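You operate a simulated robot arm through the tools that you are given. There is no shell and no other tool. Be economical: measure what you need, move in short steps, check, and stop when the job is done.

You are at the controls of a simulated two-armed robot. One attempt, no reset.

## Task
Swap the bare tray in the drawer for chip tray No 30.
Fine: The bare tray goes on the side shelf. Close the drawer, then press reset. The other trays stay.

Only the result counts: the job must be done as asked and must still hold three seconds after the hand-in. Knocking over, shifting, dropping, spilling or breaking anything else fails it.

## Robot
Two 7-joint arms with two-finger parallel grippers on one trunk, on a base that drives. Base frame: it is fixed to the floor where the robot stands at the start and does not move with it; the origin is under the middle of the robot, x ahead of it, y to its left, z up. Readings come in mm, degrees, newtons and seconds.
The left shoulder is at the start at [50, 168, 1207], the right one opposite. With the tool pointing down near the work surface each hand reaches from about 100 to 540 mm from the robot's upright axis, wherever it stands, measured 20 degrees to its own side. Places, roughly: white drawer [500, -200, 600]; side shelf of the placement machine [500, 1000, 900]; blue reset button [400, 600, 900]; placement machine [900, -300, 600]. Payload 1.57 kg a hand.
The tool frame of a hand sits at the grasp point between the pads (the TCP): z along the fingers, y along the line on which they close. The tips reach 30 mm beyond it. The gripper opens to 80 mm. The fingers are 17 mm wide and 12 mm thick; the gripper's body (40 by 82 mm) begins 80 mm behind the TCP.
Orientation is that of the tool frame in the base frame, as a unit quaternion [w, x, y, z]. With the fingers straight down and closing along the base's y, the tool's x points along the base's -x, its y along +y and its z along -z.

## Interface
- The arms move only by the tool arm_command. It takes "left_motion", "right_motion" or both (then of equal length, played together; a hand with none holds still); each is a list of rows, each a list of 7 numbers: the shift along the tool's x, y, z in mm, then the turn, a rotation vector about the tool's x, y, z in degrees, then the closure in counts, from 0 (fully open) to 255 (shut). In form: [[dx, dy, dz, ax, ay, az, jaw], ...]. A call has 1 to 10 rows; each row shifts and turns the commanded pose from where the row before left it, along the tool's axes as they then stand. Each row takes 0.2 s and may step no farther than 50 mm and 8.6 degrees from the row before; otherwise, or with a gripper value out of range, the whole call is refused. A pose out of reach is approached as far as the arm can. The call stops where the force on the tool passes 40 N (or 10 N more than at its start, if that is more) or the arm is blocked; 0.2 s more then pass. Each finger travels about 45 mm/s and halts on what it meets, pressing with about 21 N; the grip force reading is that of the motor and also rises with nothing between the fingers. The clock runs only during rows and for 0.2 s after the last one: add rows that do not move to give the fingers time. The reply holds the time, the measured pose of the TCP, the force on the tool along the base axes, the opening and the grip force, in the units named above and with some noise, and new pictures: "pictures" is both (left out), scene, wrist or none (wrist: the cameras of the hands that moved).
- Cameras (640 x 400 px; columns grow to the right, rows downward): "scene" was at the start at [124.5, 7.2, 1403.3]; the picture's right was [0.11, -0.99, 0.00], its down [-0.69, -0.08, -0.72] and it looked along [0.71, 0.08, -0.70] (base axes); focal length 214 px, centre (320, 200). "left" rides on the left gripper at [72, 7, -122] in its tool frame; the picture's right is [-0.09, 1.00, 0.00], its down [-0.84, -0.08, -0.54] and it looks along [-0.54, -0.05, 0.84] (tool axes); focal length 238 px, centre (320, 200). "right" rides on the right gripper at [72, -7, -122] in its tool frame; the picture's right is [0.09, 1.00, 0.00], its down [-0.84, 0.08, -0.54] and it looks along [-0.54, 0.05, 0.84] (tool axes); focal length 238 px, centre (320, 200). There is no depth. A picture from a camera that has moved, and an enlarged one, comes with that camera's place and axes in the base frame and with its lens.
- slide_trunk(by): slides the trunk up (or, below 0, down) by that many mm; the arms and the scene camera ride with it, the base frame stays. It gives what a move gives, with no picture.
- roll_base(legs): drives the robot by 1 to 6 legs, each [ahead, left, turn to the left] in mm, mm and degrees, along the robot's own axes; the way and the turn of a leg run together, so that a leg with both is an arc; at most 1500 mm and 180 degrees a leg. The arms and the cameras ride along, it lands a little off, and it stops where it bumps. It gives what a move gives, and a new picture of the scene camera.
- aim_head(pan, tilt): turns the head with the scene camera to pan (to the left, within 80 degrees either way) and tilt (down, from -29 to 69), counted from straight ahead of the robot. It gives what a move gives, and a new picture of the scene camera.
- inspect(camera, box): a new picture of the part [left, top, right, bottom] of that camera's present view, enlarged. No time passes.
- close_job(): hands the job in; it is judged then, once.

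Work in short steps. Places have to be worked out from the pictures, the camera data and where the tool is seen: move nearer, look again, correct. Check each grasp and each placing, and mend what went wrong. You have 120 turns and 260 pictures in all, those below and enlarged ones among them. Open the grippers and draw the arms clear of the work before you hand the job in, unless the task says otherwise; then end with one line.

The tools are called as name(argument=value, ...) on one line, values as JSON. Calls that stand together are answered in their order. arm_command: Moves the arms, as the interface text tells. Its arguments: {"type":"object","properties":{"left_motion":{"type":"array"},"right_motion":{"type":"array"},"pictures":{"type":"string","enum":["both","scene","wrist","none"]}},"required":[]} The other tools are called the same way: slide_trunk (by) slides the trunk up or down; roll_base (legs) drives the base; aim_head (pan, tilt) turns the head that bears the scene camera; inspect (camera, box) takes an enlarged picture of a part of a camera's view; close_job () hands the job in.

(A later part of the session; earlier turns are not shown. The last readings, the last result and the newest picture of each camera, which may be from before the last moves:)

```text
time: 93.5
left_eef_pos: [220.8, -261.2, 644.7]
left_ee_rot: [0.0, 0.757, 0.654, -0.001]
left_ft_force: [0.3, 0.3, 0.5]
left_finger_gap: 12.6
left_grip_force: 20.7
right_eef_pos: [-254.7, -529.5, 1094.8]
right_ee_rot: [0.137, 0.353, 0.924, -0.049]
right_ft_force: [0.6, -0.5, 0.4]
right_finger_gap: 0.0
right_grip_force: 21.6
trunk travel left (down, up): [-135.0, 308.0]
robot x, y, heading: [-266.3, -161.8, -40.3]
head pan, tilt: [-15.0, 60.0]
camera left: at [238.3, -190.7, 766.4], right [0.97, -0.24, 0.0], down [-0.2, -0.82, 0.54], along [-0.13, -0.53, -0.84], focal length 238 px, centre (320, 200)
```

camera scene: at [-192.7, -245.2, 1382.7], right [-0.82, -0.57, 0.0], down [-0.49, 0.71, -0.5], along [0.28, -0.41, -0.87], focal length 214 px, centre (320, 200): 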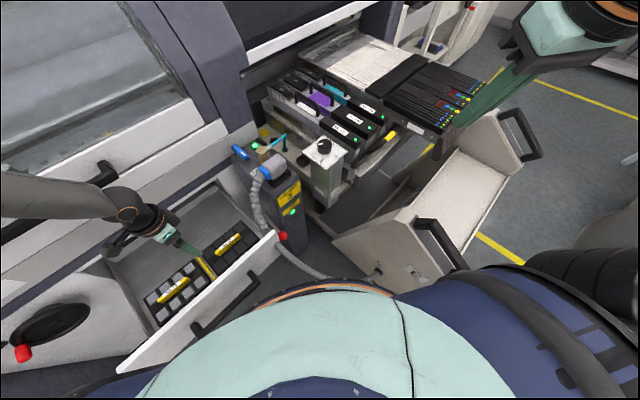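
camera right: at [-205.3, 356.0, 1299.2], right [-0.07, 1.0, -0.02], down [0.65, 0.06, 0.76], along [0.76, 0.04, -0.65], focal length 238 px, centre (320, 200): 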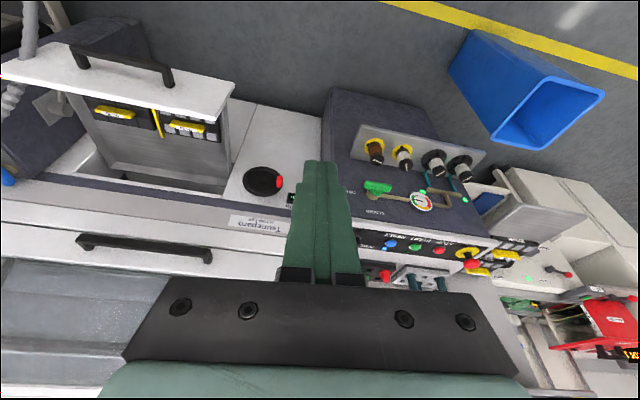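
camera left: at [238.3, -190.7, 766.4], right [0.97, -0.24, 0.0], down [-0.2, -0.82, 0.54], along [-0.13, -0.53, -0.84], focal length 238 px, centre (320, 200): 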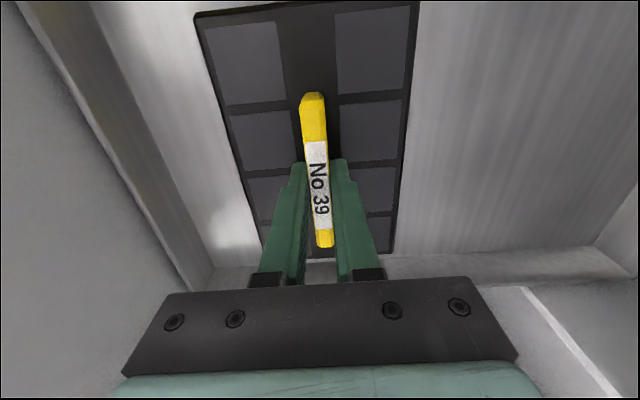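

Gripped at 12.6 mm. I lift 40 mm and check the tray hangs level.

arm_command(left_motion=[[0, 0, -15, 0, 0, 0, 255], [0, 0, -25, 0, 0, 0, 255], [0, 0, -40, 0, 0, 0, 255]], pictures="both")

```text
time: 94.3
left_eef_pos: [220.5, -262.6, 725.5]
left_ee_rot: [0.0, 0.757, 0.653, -0.001]
left_ft_force: [-0.2, 0.3, -2.3]
left_finger_gap: 12.9
left_grip_force: 20.9
right_eef_pos: [-254.5, -529.8, 1093.3]
right_ee_rot: [0.138, 0.353, 0.924, -0.049]
right_ft_force: [0.1, 0.8, 1.0]
right_finger_gap: 0.0
right_grip_force: 20.6
trunk travel left (down, up): [-135.0, 308.0]
robot x, y, heading: [-267.0, -159.4, -40.8]
head pan, tilt: [-15.0, 60.0]
camera scene: at [-192.7, -245.3, 1142.6], right [-0.82, -0.57, 0.0], down [-0.49, 0.71, -0.5], along [0.28, -0.41, -0.87], focal length 214 px, centre (320, 200)
camera left: at [238.5, -191.4, 846.4], right [0.97, -0.24, 0.0], down [-0.2, -0.82, 0.54], along [-0.13, -0.53, -0.84], focal length 238 px, centre (320, 200)
```

scene: 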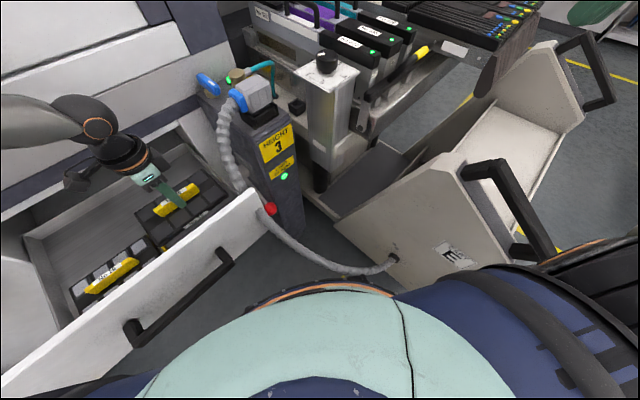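
left: 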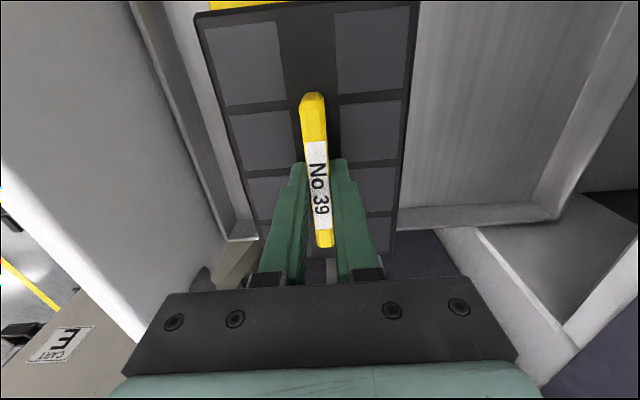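

The tray is free and level. I raise the trunk, back off, turn to heading 0 and drive left towards the shelf.

slide_trunk(by=290)

roll_base(legs=[[-150, 0, 0], [0, 0, 40.5], [0, 640, 0]])

aim_head(pan=35, tilt=40)

```text
time: 97.2
left_eef_pos: [221.4, -262.4, 1014.9]
left_ee_rot: [0.0, 0.757, 0.654, -0.001]
left_ft_force: [-0.7, 0.0, -1.3]
left_finger_gap: 12.6
left_grip_force: 21.2
right_eef_pos: [-253.5, -529.2, 1383.8]
right_ee_rot: [0.136, 0.353, 0.924, -0.049]
right_ft_force: [0.6, 0.1, -0.3]
right_finger_gap: 0.1
right_grip_force: 21.1
trunk travel left (down, up): [-425.0, 18.0]
robot x, y, heading: [-267.5, -159.7, -40.6]
head pan, tilt: [-15.0, 60.0]
```

```text
time: 103.7
left_eef_pos: [66.4, 817.7, 1014.6]
left_ee_rot: [0.001, 0.488, 0.873, -0.001]
left_ft_force: [0.0, 0.9, -2.0]
left_finger_gap: 12.5
left_grip_force: 21.1
right_eef_pos: [-125.8, 310.0, 1384.5]
right_ee_rot: [0.144, 0.017, 0.989, 0.001]
right_ft_force: [0.5, 0.7, -0.1]
right_finger_gap: 0.0
right_grip_force: 21.1
trunk travel left (down, up): [-425.0, 18.0]
robot x, y, heading: [-372.9, 582.6, -0.4]
head pan, tilt: [-15.0, 60.0]
camera scene: at [-262.2, 563.7, 1432.7], right [-0.27, -0.96, 0.0], down [-0.83, 0.23, -0.5], along [0.48, -0.13, -0.87], focal length 214 px, centre (320, 200)
```

scene: 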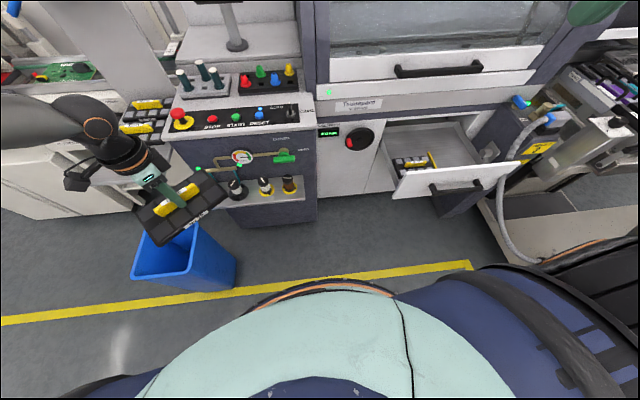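

```text
time: 104.8
left_eef_pos: [66.8, 817.3, 1016.0]
left_ee_rot: [0.001, 0.487, 0.873, -0.001]
left_ft_force: [0.4, -0.1, -1.7]
left_finger_gap: 12.3
left_grip_force: 20.8
right_eef_pos: [-126.0, 308.0, 1384.8]
right_ee_rot: [0.146, 0.016, 0.989, 0.001]
right_ft_force: [0.1, -0.1, 0.1]
right_finger_gap: 0.0
right_grip_force: 20.7
trunk travel left (down, up): [-425.0, 18.0]
robot x, y, heading: [-370.7, 580.2, -0.4]
head pan, tilt: [35.0, 40.0]
camera scene: at [-256.3, 629.3, 1459.4], right [0.57, -0.82, 0.0], down [-0.53, -0.36, -0.77], along [0.63, 0.43, -0.64], focal length 214 px, centre (320, 200)
```

scene: 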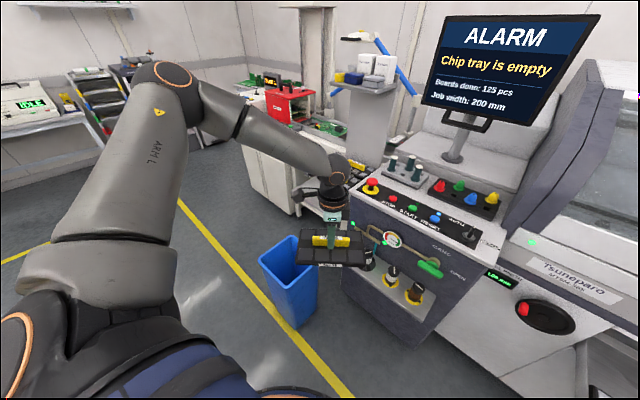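

The tray hangs fine. My estimates: shelf top z≈843, free front area centred at about (392, 1078), yawed like the machine. I first bring the hand back to the left and align it, so it will clear the E-stop when I drive in.

arm_command(left_motion=[[0, 0, 0, 0, 0, 8, 255], [0, 0, 0, 0, 0, 8, 255], [0, 0, 0, 0, 0, 8, 255], [0, 0, 0, 0, 0, 8, 255], [36, -29, 0, 0, 0, 0, 255], [36, -29, 0, 0, 0, 0, 255], [36, -29, 0, 0, 0, 0, 255], [36, -29, 0, 0, 0, 0, 255], [36, -29, 0, 0, 0, 0, 255], [36, -29, 0, 0, 0, 0, 255]], pictures="both")

```text
time: 107.0
left_eef_pos: [-107.0, 1036.0, 1012.5]
left_ee_rot: [0.002, 0.71, 0.704, 0.0]
left_ft_force: [-0.3, 0.0, -2.4]
left_finger_gap: 12.8
left_grip_force: 21.2
right_eef_pos: [-127.7, 310.9, 1385.8]
right_ee_rot: [0.145, 0.016, 0.989, 0.0]
right_ft_force: [-0.7, 0.4, 0.5]
right_finger_gap: 0.0
right_grip_force: 21.6
trunk travel left (down, up): [-425.0, 18.0]
robot x, y, heading: [-370.4, 586.9, -0.5]
head pan, tilt: [35.0, 40.0]
camera scene: at [-257.5, 631.0, 1459.4], right [0.57, -0.82, 0.0], down [-0.53, -0.36, -0.77], along [0.63, 0.43, -0.64], focal length 214 px, centre (320, 200)
camera left: at [-99.4, 1108.6, 1134.2], right [0.99, -0.1, 0.0], down [-0.09, -0.83, 0.55], along [-0.05, -0.54, -0.84], focal length 238 px, centre (320, 200)
```

scene: 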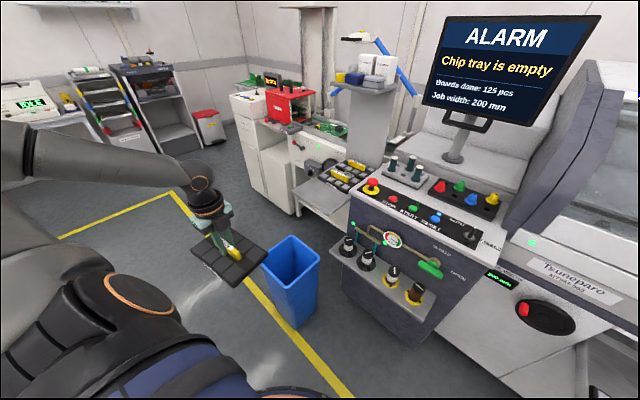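
left: 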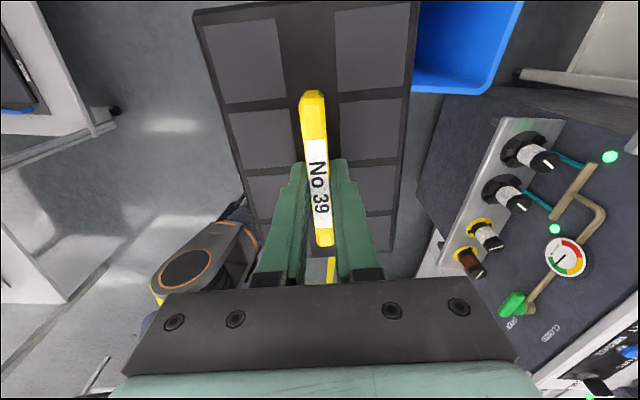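

Good view now of shelf and bin. I zoom on the shelf to refine its location before driving.

inspect(camera="scene", box=[280, 140, 390, 220])

```text
5.00 times, centred on (335, 180) of scene
camera zoom: at [-257.5, 631.0, 1459.4], right [0.57, -0.82, 0.0], down [-0.53, -0.36, -0.77], along [0.63, 0.43, -0.64], focal length 1072 px, centre (245, 300)
```

zoom: 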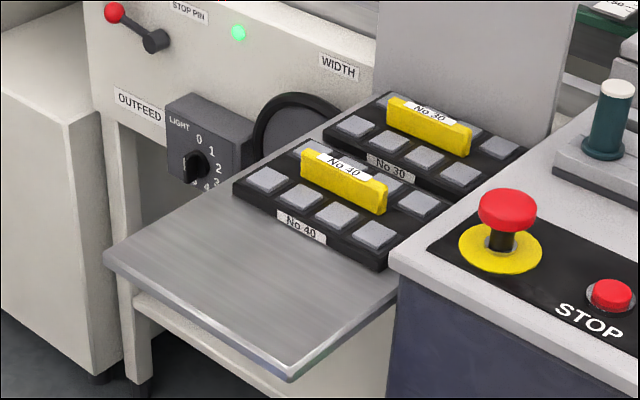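

The refined placing centre is (388, 1068) with a 9° yaw. I drive left 85 mm and forward in two stages, watching clearances.

roll_base(legs=[[0, 80, 0], [300, 0, 0]])

aim_head(pan=20, tilt=68)

```text
time: 109.7
left_eef_pos: [194.6, 1113.0, 1014.0]
left_ee_rot: [0.001, 0.711, 0.703, 0.0]
left_ft_force: [-0.1, 0.1, -2.2]
left_finger_gap: 12.7
left_grip_force: 21.5
right_eef_pos: [172.1, 385.7, 1384.1]
right_ee_rot: [0.144, 0.017, 0.989, 0.001]
right_ft_force: [1.4, 0.7, 1.3]
right_finger_gap: 0.0
right_grip_force: 20.7
trunk travel left (down, up): [-425.0, 18.0]
robot x, y, heading: [-73.3, 657.2, -0.6]
head pan, tilt: [35.0, 40.0]
camera scene: at [42.5, 706.6, 1459.3], right [0.56, -0.83, 0.0], down [-0.53, -0.36, -0.77], along [0.63, 0.43, -0.64], focal length 214 px, centre (320, 200)
```

scene: 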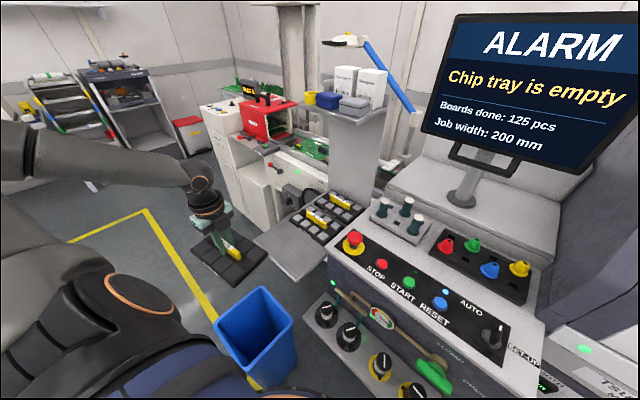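

```text
time: 110.7
left_eef_pos: [193.7, 1112.0, 1012.5]
left_ee_rot: [0.001, 0.711, 0.703, 0.0]
left_ft_force: [-0.5, 0.0, -1.5]
left_finger_gap: 12.7
left_grip_force: 21.0
right_eef_pos: [171.1, 385.6, 1384.6]
right_ee_rot: [0.145, 0.017, 0.989, 0.0]
right_ft_force: [0.4, 1.0, 0.1]
right_finger_gap: 0.0
right_grip_force: 21.0
trunk travel left (down, up): [-425.0, 18.0]
robot x, y, heading: [-69.9, 663.6, -0.5]
head pan, tilt: [20.0, 68.0]
camera scene: at [25.4, 677.6, 1424.1], right [0.33, -0.94, 0.0], down [-0.87, -0.31, -0.38], along [0.35, 0.12, -0.93], focal length 214 px, centre (320, 200)
```

scene: 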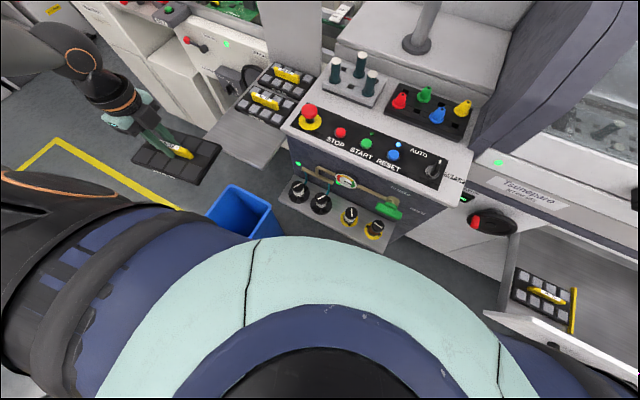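

Clearances look fine. I go forward another 110 mm and turn 8.5° right to align with the machine.

roll_base(legs=[[110, 0, 0], [0, 0, -8.5]])

aim_head(pan=45, tilt=55)

inspect(camera="left", box=[0, 0, 640, 400])

```text
time: 112.5
left_eef_pos: [369.1, 1067.5, 1013.5]
left_ee_rot: [0.001, 0.76, 0.65, 0.0]
left_ft_force: [0.1, 1.0, -2.1]
left_finger_gap: 12.5
left_grip_force: 20.8
right_eef_pos: [240.4, 351.8, 1384.6]
right_ee_rot: [0.145, 0.089, 0.985, -0.01]
right_ft_force: [0.7, -0.2, -0.2]
right_finger_gap: 0.1
right_grip_force: 20.7
trunk travel left (down, up): [-425.0, 18.0]
robot x, y, heading: [44.0, 656.6, -9.1]
head pan, tilt: [20.0, 68.0]
camera scene: at [139.9, 662.3, 1424.0], right [0.19, -0.98, 0.0], down [-0.91, -0.18, -0.37], along [0.37, 0.07, -0.93], focal length 214 px, centre (320, 200)
```

scene: 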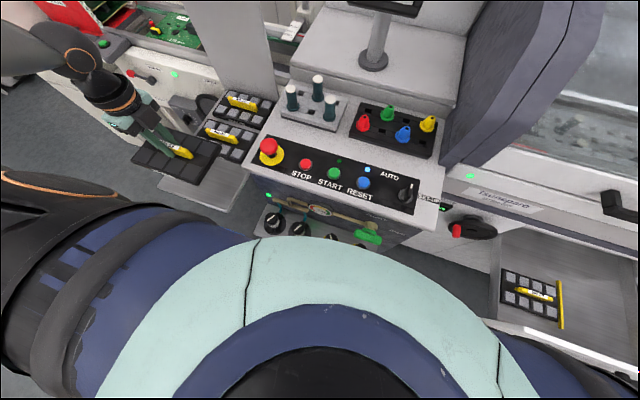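

```text
time: 113.4
left_eef_pos: [370.1, 1067.2, 1013.8]
left_ee_rot: [0.001, 0.76, 0.65, 0.001]
left_ft_force: [-0.2, -0.1, -2.7]
left_finger_gap: 12.3
left_grip_force: 21.1
right_eef_pos: [239.8, 352.1, 1385.3]
right_ee_rot: [0.145, 0.089, 0.985, -0.01]
right_ft_force: [-0.7, -0.7, -0.3]
right_finger_gap: 0.0
right_grip_force: 20.9
trunk travel left (down, up): [-425.0, 18.0]
robot x, y, heading: [44.6, 660.0, -9.1]
head pan, tilt: [45.0, 55.0]
camera scene: at [142.5, 693.9, 1438.7], right [0.59, -0.81, 0.0], down [-0.66, -0.48, -0.57], along [0.46, 0.34, -0.82], focal length 214 px, centre (320, 200)
```

scene: 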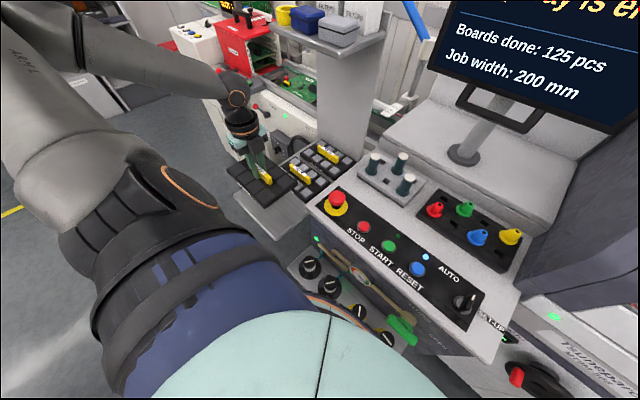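

```text
1.00 times, centred on (320, 200) of left
camera zoom: at [387.1, 1137.9, 1134.6], right [0.97, -0.25, 0.0], down [-0.21, -0.81, 0.54], along [-0.13, -0.53, -0.84], focal length 238 px, centre (320, 200)
```

zoom: 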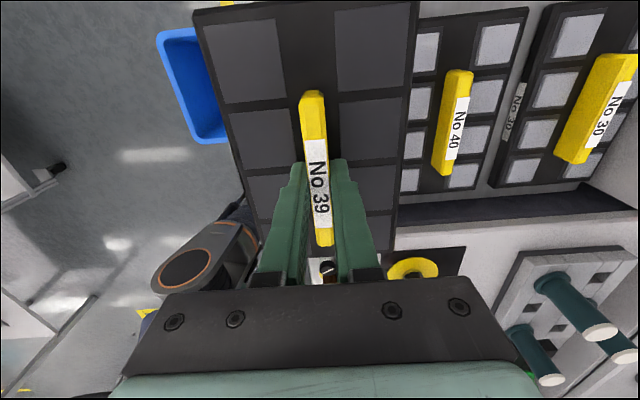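

From the wrist view and the earlier one, shelf z≈859, No 30's handle is at (633, 1020) and No 40's at (501, 1041); the front slot is at about (370, 1061). I descend to just above the shelf there.

arm_command(left_motion=[[-6, 1, 0, 0, 0, 0, 255], [0, 0, 40, 0, 0, 0, 255], [0, 0, 38, 0, 0, 0, 255]], pictures="both")

```text
time: 114.2
left_eef_pos: [368.8, 1061.4, 936.4]
left_ee_rot: [0.001, 0.76, 0.65, 0.0]
left_ft_force: [0.5, -0.3, -1.4]
left_finger_gap: 12.7
left_grip_force: 21.1
right_eef_pos: [242.3, 352.6, 1384.5]
right_ee_rot: [0.144, 0.089, 0.985, -0.01]
right_ft_force: [-1.0, 0.4, -0.6]
right_finger_gap: 0.1
right_grip_force: 21.1
trunk travel left (down, up): [-425.0, 18.0]
robot x, y, heading: [42.0, 656.8, -8.9]
head pan, tilt: [45.0, 55.0]
camera scene: at [142.6, 694.1, 1438.7], right [0.59, -0.81, 0.0], down [-0.66, -0.48, -0.57], along [0.46, 0.34, -0.82], focal length 214 px, centre (320, 200)
camera left: at [387.0, 1132.9, 1058.0], right [0.97, -0.25, 0.0], down [-0.21, -0.81, 0.54], along [-0.13, -0.53, -0.84], focal length 238 px, centre (320, 200)
```

scene: 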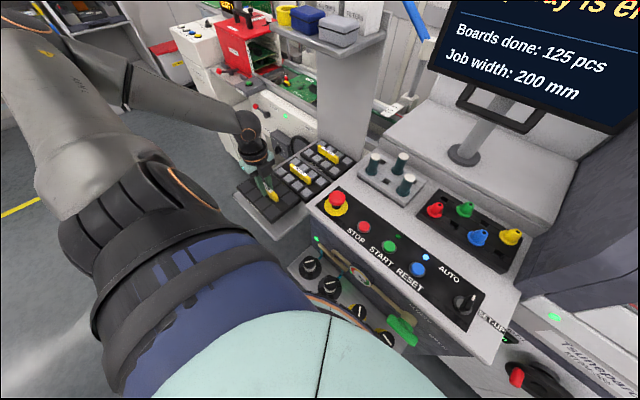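
left: 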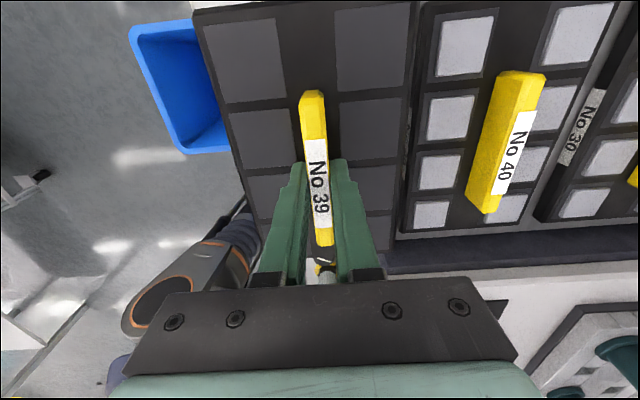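

I zoom to see the tray's clearance to No 40 and the shelf's front edge.

inspect(camera="scene", box=[220, 120, 370, 250])

inspect(camera="left", box=[360, 0, 480, 260])

```text
3.08 times, centred on (295, 185) of scene
camera zoom: at [142.6, 694.1, 1438.7], right [0.59, -0.81, 0.0], down [-0.66, -0.48, -0.57], along [0.46, 0.34, -0.82], focal length 660 px, centre (397, 246)
```

zoom: 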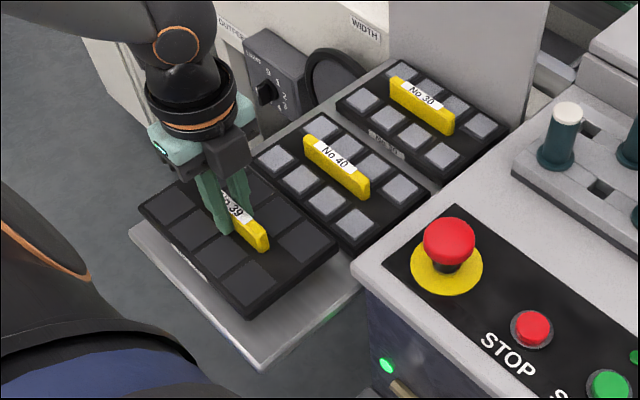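

```text
1.54 times, centred on (420, 130) of left
camera zoom: at [387.0, 1132.9, 1058.0], right [0.97, -0.25, 0.0], down [-0.21, -0.81, 0.54], along [-0.13, -0.53, -0.84], focal length 367 px, centre (166, 308)
```

zoom: 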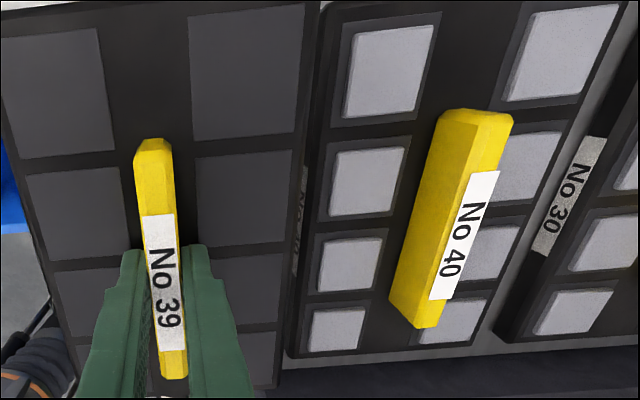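

Spacing is good (about 20 mm on either side). I descend 24 mm, then feel for contact.

arm_command(left_motion=[[0, 0, 12, 0, 0, 0, 255], [0, 0, 12, 0, 0, 0, 255]], pictures="none")

arm_command(left_motion=[[0, 0, 3, 0, 0, 0, 255], [0, 0, 0, 0, 0, 0, 255]], pictures="none")

```text
time: 114.8
left_eef_pos: [368.8, 1062.0, 913.4]
left_ee_rot: [0.001, 0.76, 0.65, 0.0]
left_ft_force: [-0.6, 1.0, -1.5]
left_finger_gap: 12.8
left_grip_force: 21.8
right_eef_pos: [241.2, 352.0, 1384.3]
right_ee_rot: [0.144, 0.09, 0.985, -0.01]
right_ft_force: [-0.1, -0.6, -0.4]
right_finger_gap: 0.2
right_grip_force: 20.9
trunk travel left (down, up): [-425.0, 18.0]
robot x, y, heading: [41.2, 659.6, -9.0]
head pan, tilt: [45.0, 55.0]
```

```text
time: 115.4
left_eef_pos: [369.8, 1062.0, 907.8]
left_ee_rot: [0.001, 0.76, 0.65, 0.0]
left_ft_force: [-1.5, -0.4, -1.8]
left_finger_gap: 12.5
left_grip_force: 20.7
right_eef_pos: [242.2, 352.3, 1384.2]
right_ee_rot: [0.145, 0.089, 0.985, -0.01]
right_ft_force: [-0.8, 0.2, 0.5]
right_finger_gap: 0.2
right_grip_force: 21.0
trunk travel left (down, up): [-425.0, 18.0]
robot x, y, heading: [37.9, 658.2, -9.2]
head pan, tilt: [45.0, 55.0]
```

No contact yet at z≈909; I continue down in small steps.

arm_command(left_motion=[[0, 0, 3, 0, 0, 0, 255], [0, 0, 0, 0, 0, 0, 255]], pictures="none")

arm_command(left_motion=[[0, 0, 3, 0, 0, 0, 255], [0, 0, 0, 0, 0, 0, 255]], pictures="both")

```text
time: 116.0
left_eef_pos: [368.2, 1061.8, 906.5]
left_ee_rot: [0.001, 0.76, 0.65, 0.002]
left_ft_force: [-1.0, 1.8, 12.6]
left_finger_gap: 12.5
left_grip_force: 20.8
right_eef_pos: [239.6, 350.9, 1385.3]
right_ee_rot: [0.145, 0.089, 0.985, -0.009]
right_ft_force: [-0.2, -0.6, -0.6]
right_finger_gap: 0.1
right_grip_force: 21.4
trunk travel left (down, up): [-425.0, 18.0]
robot x, y, heading: [41.6, 656.6, -9.1]
head pan, tilt: [45.0, 55.0]
```

```text
time: 116.8
left_eef_pos: [370.1, 1061.7, 906.7]
left_ee_rot: [0.001, 0.76, 0.65, 0.003]
left_ft_force: [-5.8, -2.4, 23.3]
left_finger_gap: 13.0
left_grip_force: 21.2
right_eef_pos: [239.2, 350.6, 1384.2]
right_ee_rot: [0.146, 0.09, 0.985, -0.009]
right_ft_force: [0.1, -0.3, 0.7]
right_finger_gap: 0.1
right_grip_force: 21.2
trunk travel left (down, up): [-425.0, 18.0]
robot x, y, heading: [42.4, 664.2, -9.0]
head pan, tilt: [45.0, 55.0]
stopped in row 2 (left hand): the force on the tool passed its limit (the readings are from after the stop); the commanded pose is now the measured one
camera scene: at [140.3, 691.8, 1438.8], right [0.59, -0.81, 0.0], down [-0.66, -0.48, -0.58], along [0.47, 0.34, -0.82], focal length 214 px, centre (320, 200)
camera left: at [387.2, 1131.6, 1027.6], right [0.97, -0.24, 0.01], down [-0.21, -0.82, 0.54], along [-0.13, -0.52, -0.84], focal length 238 px, centre (320, 200)
```

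scene: 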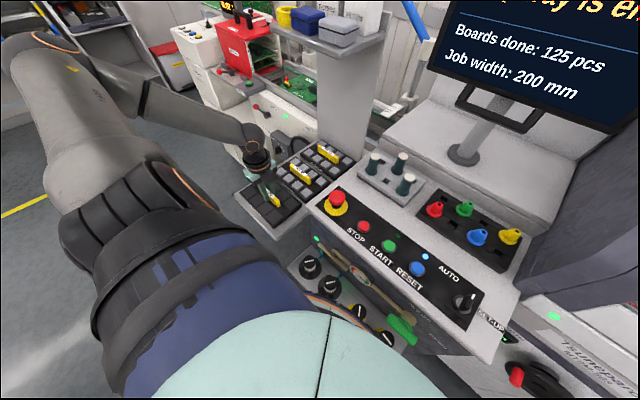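
left: 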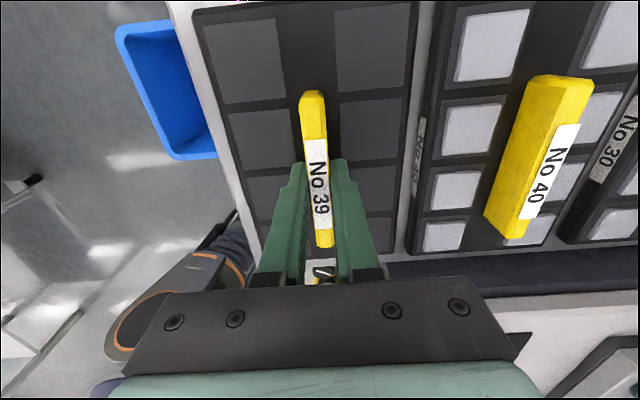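

The tray rests on the shelf (contact at z=906.6). I release and rise straight up.

arm_command(left_motion=[[0, 0, -1, 0, 0, 0, 120], [0, 0, 0, 0, 0, 0, 120], [0, 0, 0, 0, 0, 0, 120], [0, 0, -20, 0, 0, 0, 120], [0, 0, -40, 0, 0, 0, 120], [0, 0, -40, 0, 0, 0, 120]], pictures="both")

```text
time: 118.2
left_eef_pos: [370.7, 1063.5, 1004.2]
left_ee_rot: [0.001, 0.76, 0.65, 0.001]
left_ft_force: [0.2, 0.1, 0.5]
left_finger_gap: 42.2
left_grip_force: 0.0
right_eef_pos: [240.4, 351.6, 1383.7]
right_ee_rot: [0.144, 0.089, 0.985, -0.009]
right_ft_force: [0.5, -0.8, -1.2]
right_finger_gap: 0.1
right_grip_force: 21.4
trunk travel left (down, up): [-425.0, 18.0]
robot x, y, heading: [40.3, 657.8, -9.0]
head pan, tilt: [45.0, 55.0]
camera scene: at [141.9, 693.6, 1438.7], right [0.59, -0.81, 0.0], down [-0.66, -0.48, -0.57], along [0.46, 0.34, -0.82], focal length 214 px, centre (320, 200)
camera left: at [387.5, 1133.9, 1125.7], right [0.97, -0.25, 0.0], down [-0.21, -0.81, 0.54], along [-0.13, -0.53, -0.84], focal length 238 px, centre (320, 200)
```

scene: 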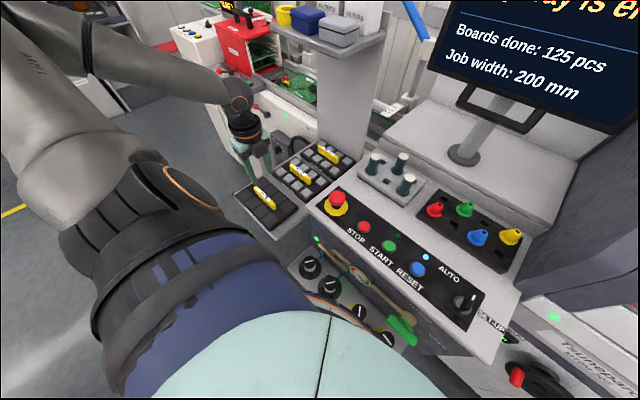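
left: 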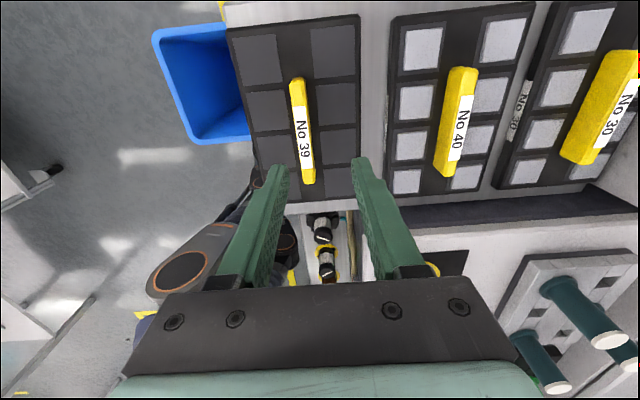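

Tray No 39 sits squarely on the shelf. Now I move over No 40 at safe height towards No 30, in stages.

arm_command(left_motion=[[0, 44, 0, 0, 0, 0, 60], [0, 44, 0, 0, 0, 0, 60], [0, 44, 0, 0, 0, 0, 60], [0, 44, 0, 0, 0, 0, 60]], pictures="both")

```text
time: 119.2
left_eef_pos: [547.0, 1036.2, 1006.2]
left_ee_rot: [0.0, 0.759, 0.651, 0.003]
left_ft_force: [-0.6, -0.1, -0.1]
left_finger_gap: 61.3
left_grip_force: 0.1
right_eef_pos: [242.0, 351.6, 1384.9]
right_ee_rot: [0.144, 0.089, 0.985, -0.01]
right_ft_force: [0.2, -0.5, -0.3]
right_finger_gap: 0.0
right_grip_force: 20.8
trunk travel left (down, up): [-425.0, 18.0]
robot x, y, heading: [46.6, 659.9, -8.9]
head pan, tilt: [45.0, 55.0]
camera scene: at [143.2, 693.4, 1438.7], right [0.59, -0.81, 0.0], down [-0.66, -0.48, -0.57], along [0.46, 0.34, -0.82], focal length 214 px, centre (320, 200)
camera left: at [564.1, 1105.6, 1127.2], right [0.97, -0.24, 0.0], down [-0.21, -0.82, 0.54], along [-0.13, -0.52, -0.84], focal length 238 px, centre (320, 200)
```

scene: 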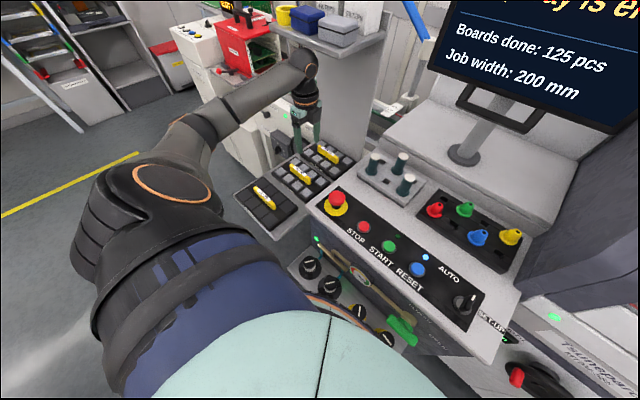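
left: 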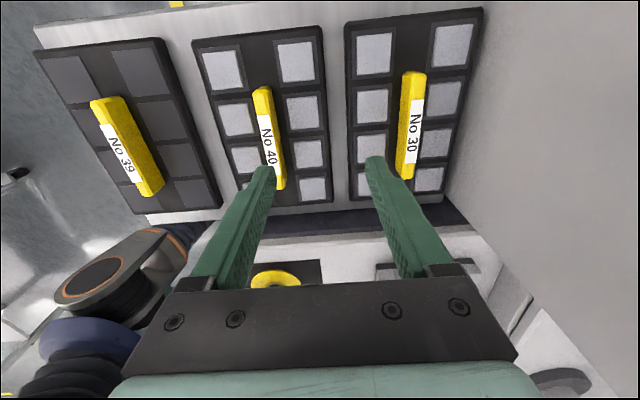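

No 30's handle is at about (635, 1024). A grey post panel stands right behind it and a small box shelf sits above; I zoom to judge the clearance for the wrist.

inspect(camera="scene", box=[240, 0, 400, 180])

aim_head(pan=60, tilt=20)

```text
2.22 times, centred on (320, 90) of scene
camera zoom: at [143.2, 693.4, 1438.7], right [0.59, -0.81, 0.0], down [-0.66, -0.48, -0.57], along [0.46, 0.34, -0.82], focal length 477 px, centre (320, 444)
```

zoom: 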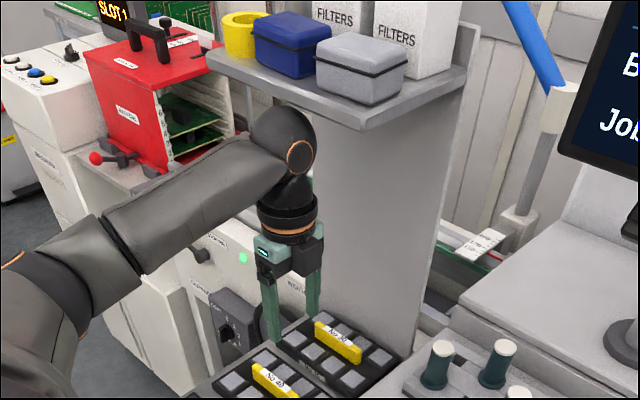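

```text
time: 120.2
left_eef_pos: [544.5, 1036.6, 1005.4]
left_ee_rot: [0.002, 0.76, 0.65, 0.002]
left_ft_force: [-0.5, -0.2, 0.0]
left_finger_gap: 61.2
left_grip_force: 0.0
right_eef_pos: [240.3, 351.5, 1384.5]
right_ee_rot: [0.145, 0.09, 0.985, -0.01]
right_ft_force: [0.2, 0.4, -0.4]
right_finger_gap: 0.0
right_grip_force: 20.8
trunk travel left (down, up): [-425.0, 18.0]
robot x, y, heading: [42.7, 661.4, -8.9]
head pan, tilt: [60.0, 20.0]
camera scene: at [142.6, 723.9, 1490.8], right [0.78, -0.63, 0.0], down [-0.22, -0.27, -0.94], along [0.59, 0.73, -0.34], focal length 214 px, centre (320, 200)
```

scene: 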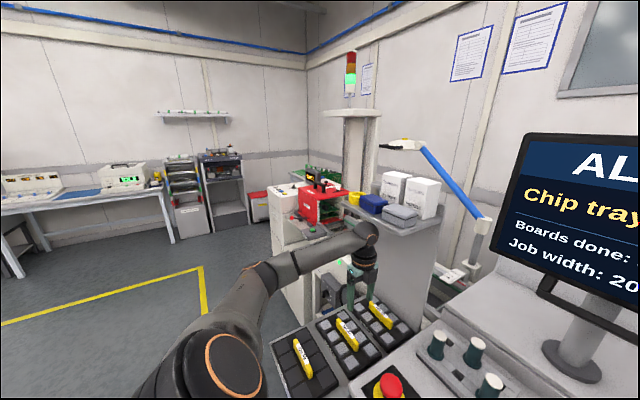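

The box shelf overhangs at roughly z≈1220–1260, and my wrist top is about 240 mm above the TCP. So I lower to z≈940 before advancing beneath it.

arm_command(left_motion=[[0, 0, 33, 0, 0, 0, 60], [0, 0, 32, 0, 0, 0, 60], [0, 30, 0, 0, 0, 0, 60], [0, 30, 0, 0, 0, 0, 60]], pictures="both")

```text
time: 121.2
left_eef_pos: [603.7, 1025.6, 942.3]
left_ee_rot: [0.002, 0.76, 0.65, 0.003]
left_ft_force: [-0.6, -0.8, 0.1]
left_finger_gap: 61.2
left_grip_force: 0.0
right_eef_pos: [241.5, 352.0, 1383.5]
right_ee_rot: [0.145, 0.09, 0.985, -0.01]
right_ft_force: [-0.1, -0.6, -0.1]
right_finger_gap: 0.3
right_grip_force: 21.1
trunk travel left (down, up): [-425.0, 18.0]
robot x, y, heading: [40.7, 661.6, -9.0]
head pan, tilt: [60.0, 20.0]
camera scene: at [143.0, 723.5, 1490.8], right [0.78, -0.63, 0.0], down [-0.22, -0.27, -0.94], along [0.59, 0.73, -0.34], focal length 214 px, centre (320, 200)
camera left: at [622.1, 1095.6, 1063.8], right [0.97, -0.25, 0.01], down [-0.21, -0.82, 0.54], along [-0.13, -0.52, -0.84], focal length 238 px, centre (320, 200)
```

scene: 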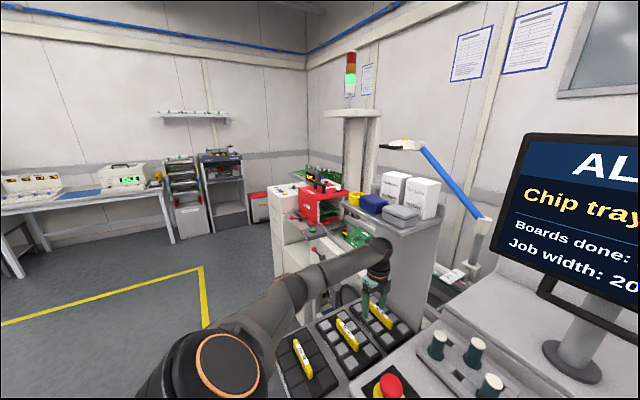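
left: 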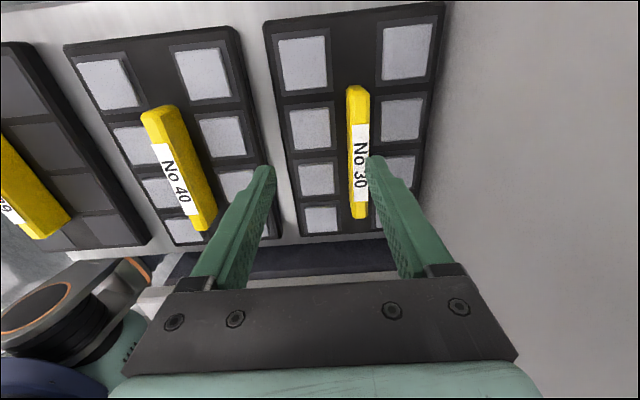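

No 30's handle centre is (633, 1017). I centre over it.

arm_command(left_motion=[[-4, 30.5, 0, 0, 0, 0, 60], [0, 0, 0, 0, 0, 0, 60]], pictures="wrist")

```text
time: 121.8
left_eef_pos: [632.8, 1018.9, 941.6]
left_ee_rot: [0.001, 0.76, 0.649, 0.002]
left_ft_force: [0.4, 0.8, -0.7]
left_finger_gap: 61.2
left_grip_force: 0.1
right_eef_pos: [240.8, 352.8, 1384.7]
right_ee_rot: [0.145, 0.088, 0.985, -0.009]
right_ft_force: [0.2, 0.8, -0.5]
right_finger_gap: 0.2
right_grip_force: 20.9
trunk travel left (down, up): [-425.0, 18.0]
robot x, y, heading: [40.6, 659.9, -9.1]
head pan, tilt: [60.0, 20.0]
camera left: at [649.9, 1088.3, 1063.6], right [0.97, -0.25, 0.01], down [-0.21, -0.82, 0.54], along [-0.13, -0.52, -0.84], focal length 238 px, centre (320, 200)
```

left: 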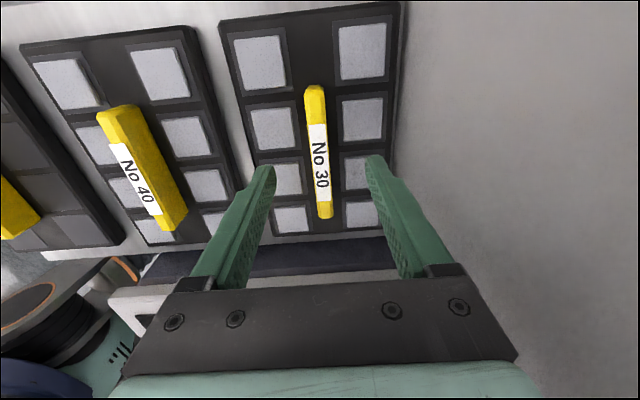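

Chips may stand a few mm proud and are close to the handle, so I keep the tips above them: narrow the opening, then descend to TCP z≈916 only.

arm_command(left_motion=[[0, 0, 0, 0, 0, 0, 140], [0, 0, 0, 0, 0, 0, 140], [0, 0, 13, 0, 0, 0, 140], [0, 0, 12.5, 0, 0, 0, 140]], pictures="wrist")

```text
time: 122.8
left_eef_pos: [633.4, 1016.7, 917.1]
left_ee_rot: [0.001, 0.76, 0.65, 0.002]
left_ft_force: [-0.4, -0.6, -0.3]
left_finger_gap: 36.1
left_grip_force: 0.0
right_eef_pos: [242.0, 352.0, 1385.6]
right_ee_rot: [0.144, 0.09, 0.985, -0.01]
right_ft_force: [-0.9, -0.4, -0.1]
right_finger_gap: 0.0
right_grip_force: 21.2
trunk travel left (down, up): [-425.0, 18.0]
robot x, y, heading: [39.4, 661.9, -8.9]
head pan, tilt: [60.0, 20.0]
camera left: at [650.6, 1087.4, 1037.6], right [0.97, -0.24, 0.01], down [-0.21, -0.82, 0.54], along [-0.13, -0.52, -0.84], focal length 238 px, centre (320, 200)
```

left: 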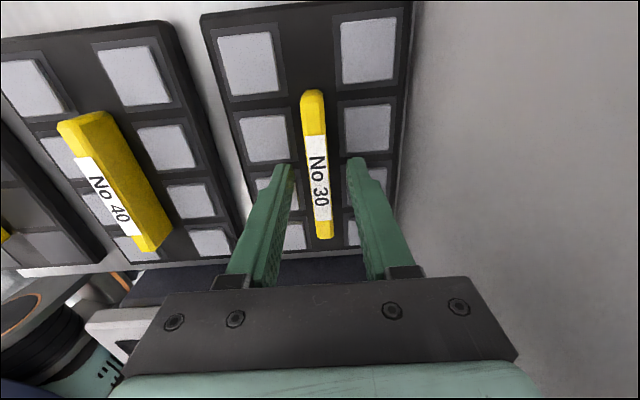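

Well centred, no contact. I go 3 mm lower and close.

arm_command(left_motion=[[0, 0, 3, 0, 0, 0, 140], [0, 0, 0, 0, 0, 0, 255], [0, 0, 0, 0, 0, 0, 255], [0, 0, 0, 0, 0, 0, 255]], pictures="wrist")

```text
time: 123.8
left_eef_pos: [633.7, 1018.2, 912.6]
left_ee_rot: [0.002, 0.76, 0.65, 0.002]
left_ft_force: [-0.9, 1.3, 0.3]
left_finger_gap: 12.7
left_grip_force: 21.2
right_eef_pos: [241.0, 352.2, 1384.8]
right_ee_rot: [0.145, 0.089, 0.985, -0.01]
right_ft_force: [-0.6, 0.3, 0.5]
right_finger_gap: 0.0
right_grip_force: 20.4
trunk travel left (down, up): [-425.0, 18.0]
robot x, y, heading: [40.6, 660.3, -9.1]
head pan, tilt: [60.0, 20.0]
camera left: at [651.1, 1087.7, 1034.3], right [0.97, -0.25, 0.0], down [-0.21, -0.82, 0.54], along [-0.13, -0.52, -0.84], focal length 238 px, centre (320, 200)
```

left: 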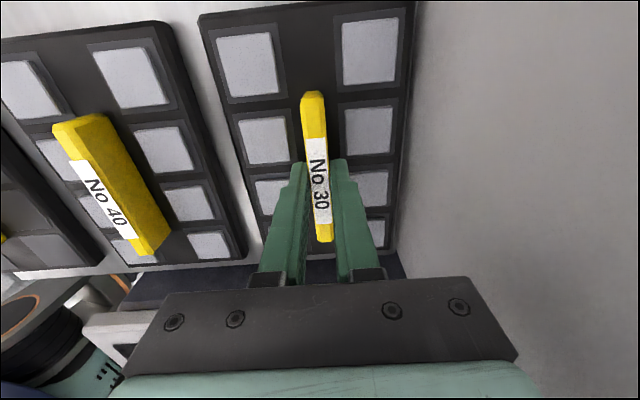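

Gripped. I lift 40 mm gently (the overhang limits it), then check.

arm_command(left_motion=[[0, 0, -10, 0, 0, 0, 255], [0, 0, -10, 0, 0, 0, 255], [0, 0, -10, 0, 0, 0, 255], [0, 0, -10, 0, 0, 0, 255]], pictures="both")

```text
time: 124.8
left_eef_pos: [634.6, 1016.7, 953.0]
left_ee_rot: [0.001, 0.76, 0.65, 0.003]
left_ft_force: [0.1, -0.4, -2.7]
left_finger_gap: 12.8
left_grip_force: 21.0
right_eef_pos: [241.4, 351.7, 1384.5]
right_ee_rot: [0.145, 0.089, 0.985, -0.01]
right_ft_force: [0.3, 0.1, -0.4]
right_finger_gap: 0.2
right_grip_force: 20.8
trunk travel left (down, up): [-425.0, 18.0]
robot x, y, heading: [43.7, 657.9, -8.7]
head pan, tilt: [60.0, 20.0]
camera scene: at [142.8, 724.0, 1490.8], right [0.78, -0.63, 0.0], down [-0.22, -0.27, -0.94], along [0.59, 0.73, -0.34], focal length 214 px, centre (320, 200)
camera left: at [651.3, 1087.2, 1074.2], right [0.97, -0.25, 0.01], down [-0.21, -0.82, 0.54], along [-0.13, -0.52, -0.84], focal length 238 px, centre (320, 200)
```

scene: 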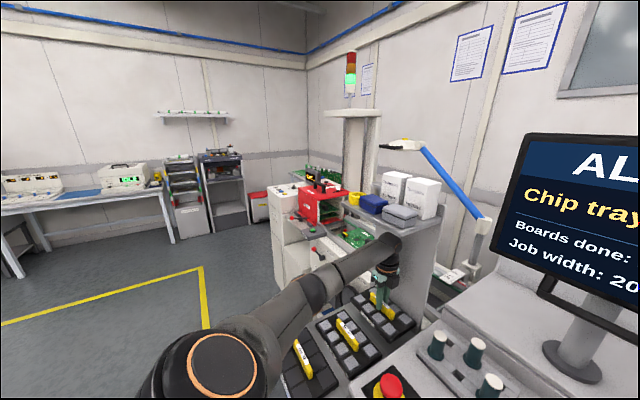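
left: 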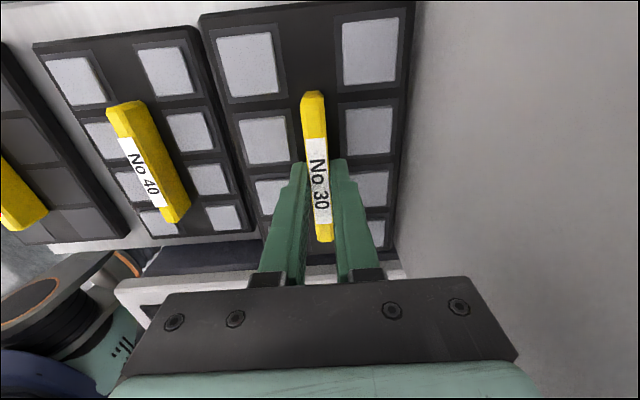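

Tray No 30 is up and level. I move it back 60 mm, then lift clear, then back over the others.

arm_command(left_motion=[[0, -30, 0, 0, 0, 0, 255], [0, -30, 0, 0, 0, 0, 255], [0, 0, -25, 0, 0, 0, 255], [0, -15, -25, 0, 0, 0, 255], [0, -40, 0, 0, 0, 0, 255], [0, -40, 0, 0, 0, 0, 255], [0, -40, 0, 0, 0, 0, 255], [0, -40, 0, 0, 0, 0, 255]], pictures="both")

```text
time: 126.6
left_eef_pos: [397.9, 1051.3, 1002.1]
left_ee_rot: [0.003, 0.759, 0.651, 0.001]
left_ft_force: [-0.2, -0.3, -1.9]
left_finger_gap: 12.4
left_grip_force: 20.9
right_eef_pos: [239.3, 352.2, 1385.1]
right_ee_rot: [0.145, 0.089, 0.985, -0.01]
right_ft_force: [-0.6, 0.1, -0.5]
right_finger_gap: 0.0
right_grip_force: 21.3
trunk travel left (down, up): [-425.0, 18.0]
robot x, y, heading: [40.0, 659.1, -9.2]
head pan, tilt: [60.0, 20.0]
camera scene: at [141.3, 723.7, 1490.9], right [0.78, -0.63, 0.0], down [-0.21, -0.27, -0.94], along [0.59, 0.73, -0.34], focal length 214 px, centre (320, 200)
camera left: at [415.3, 1122.2, 1123.2], right [0.97, -0.24, 0.01], down [-0.21, -0.81, 0.54], along [-0.13, -0.53, -0.84], focal length 238 px, centre (320, 200)
```

scene: 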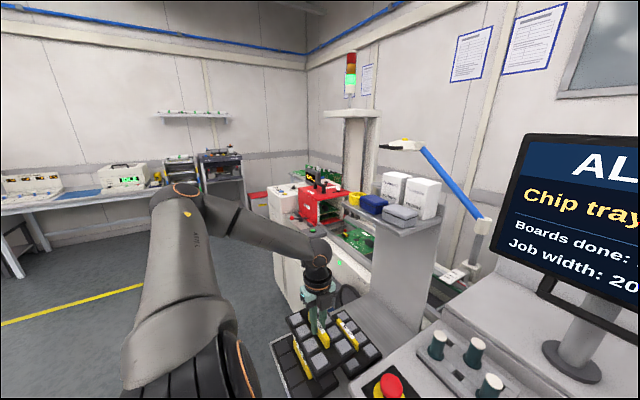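
left: 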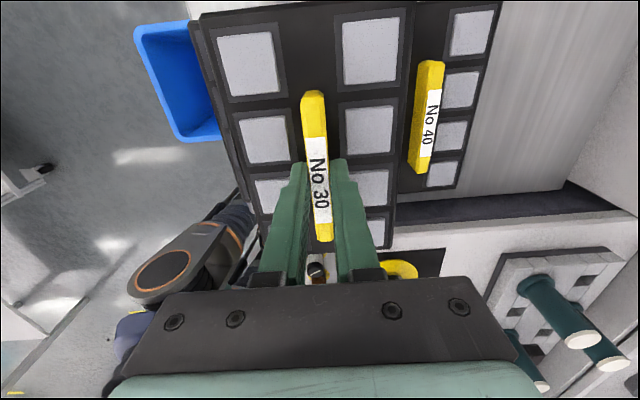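

No 40 and No 39 are undisturbed. I back the robot away from the shelf.

roll_base(legs=[[-400, 0, 0]])

arm_command(left_motion=[[0, 0, 0, 0, 0, -8, 255], [0, 0, 0, 0, 0, -8, 255], [0, 0, 0, 0, 0, -8, 255], [0, 0, 0, 0, 0, -8, 255], [0, 0, 0, 0, 0, -8, 255]], pictures="none")

```text
time: 129.1
left_eef_pos: [8.3, 1116.0, 1001.7]
left_ee_rot: [0.001, 0.76, 0.65, 0.002]
left_ft_force: [-2.0, 0.6, -2.1]
left_finger_gap: 12.6
left_grip_force: 21.0
right_eef_pos: [-149.5, 414.0, 1384.2]
right_ee_rot: [0.146, 0.089, 0.985, -0.01]
right_ft_force: [-0.2, -0.2, 0.0]
right_finger_gap: 0.2
right_grip_force: 21.1
trunk travel left (down, up): [-425.0, 18.0]
robot x, y, heading: [-350.3, 722.3, -8.9]
head pan, tilt: [60.0, 20.0]
camera scene: at [-248.5, 786.1, 1490.8], right [0.78, -0.63, 0.0], down [-0.21, -0.27, -0.94], along [0.59, 0.73, -0.34], focal length 214 px, centre (320, 200)
```

scene: 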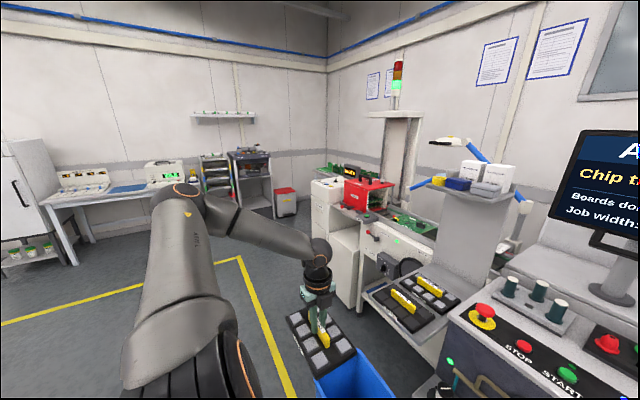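

```text
time: 130.2
left_eef_pos: [8.7, 1115.2, 1001.6]
left_ee_rot: [0.001, 0.49, 0.872, 0.003]
left_ft_force: [0.3, -0.5, -1.4]
left_finger_gap: 12.6
left_grip_force: 21.1
right_eef_pos: [-149.4, 414.2, 1384.0]
right_ee_rot: [0.144, 0.09, 0.985, -0.01]
right_ft_force: [0.5, -0.8, 0.9]
right_finger_gap: 0.0
right_grip_force: 20.4
trunk travel left (down, up): [-425.0, 18.0]
robot x, y, heading: [-349.1, 720.2, -9.0]
head pan, tilt: [60.0, 20.0]
```

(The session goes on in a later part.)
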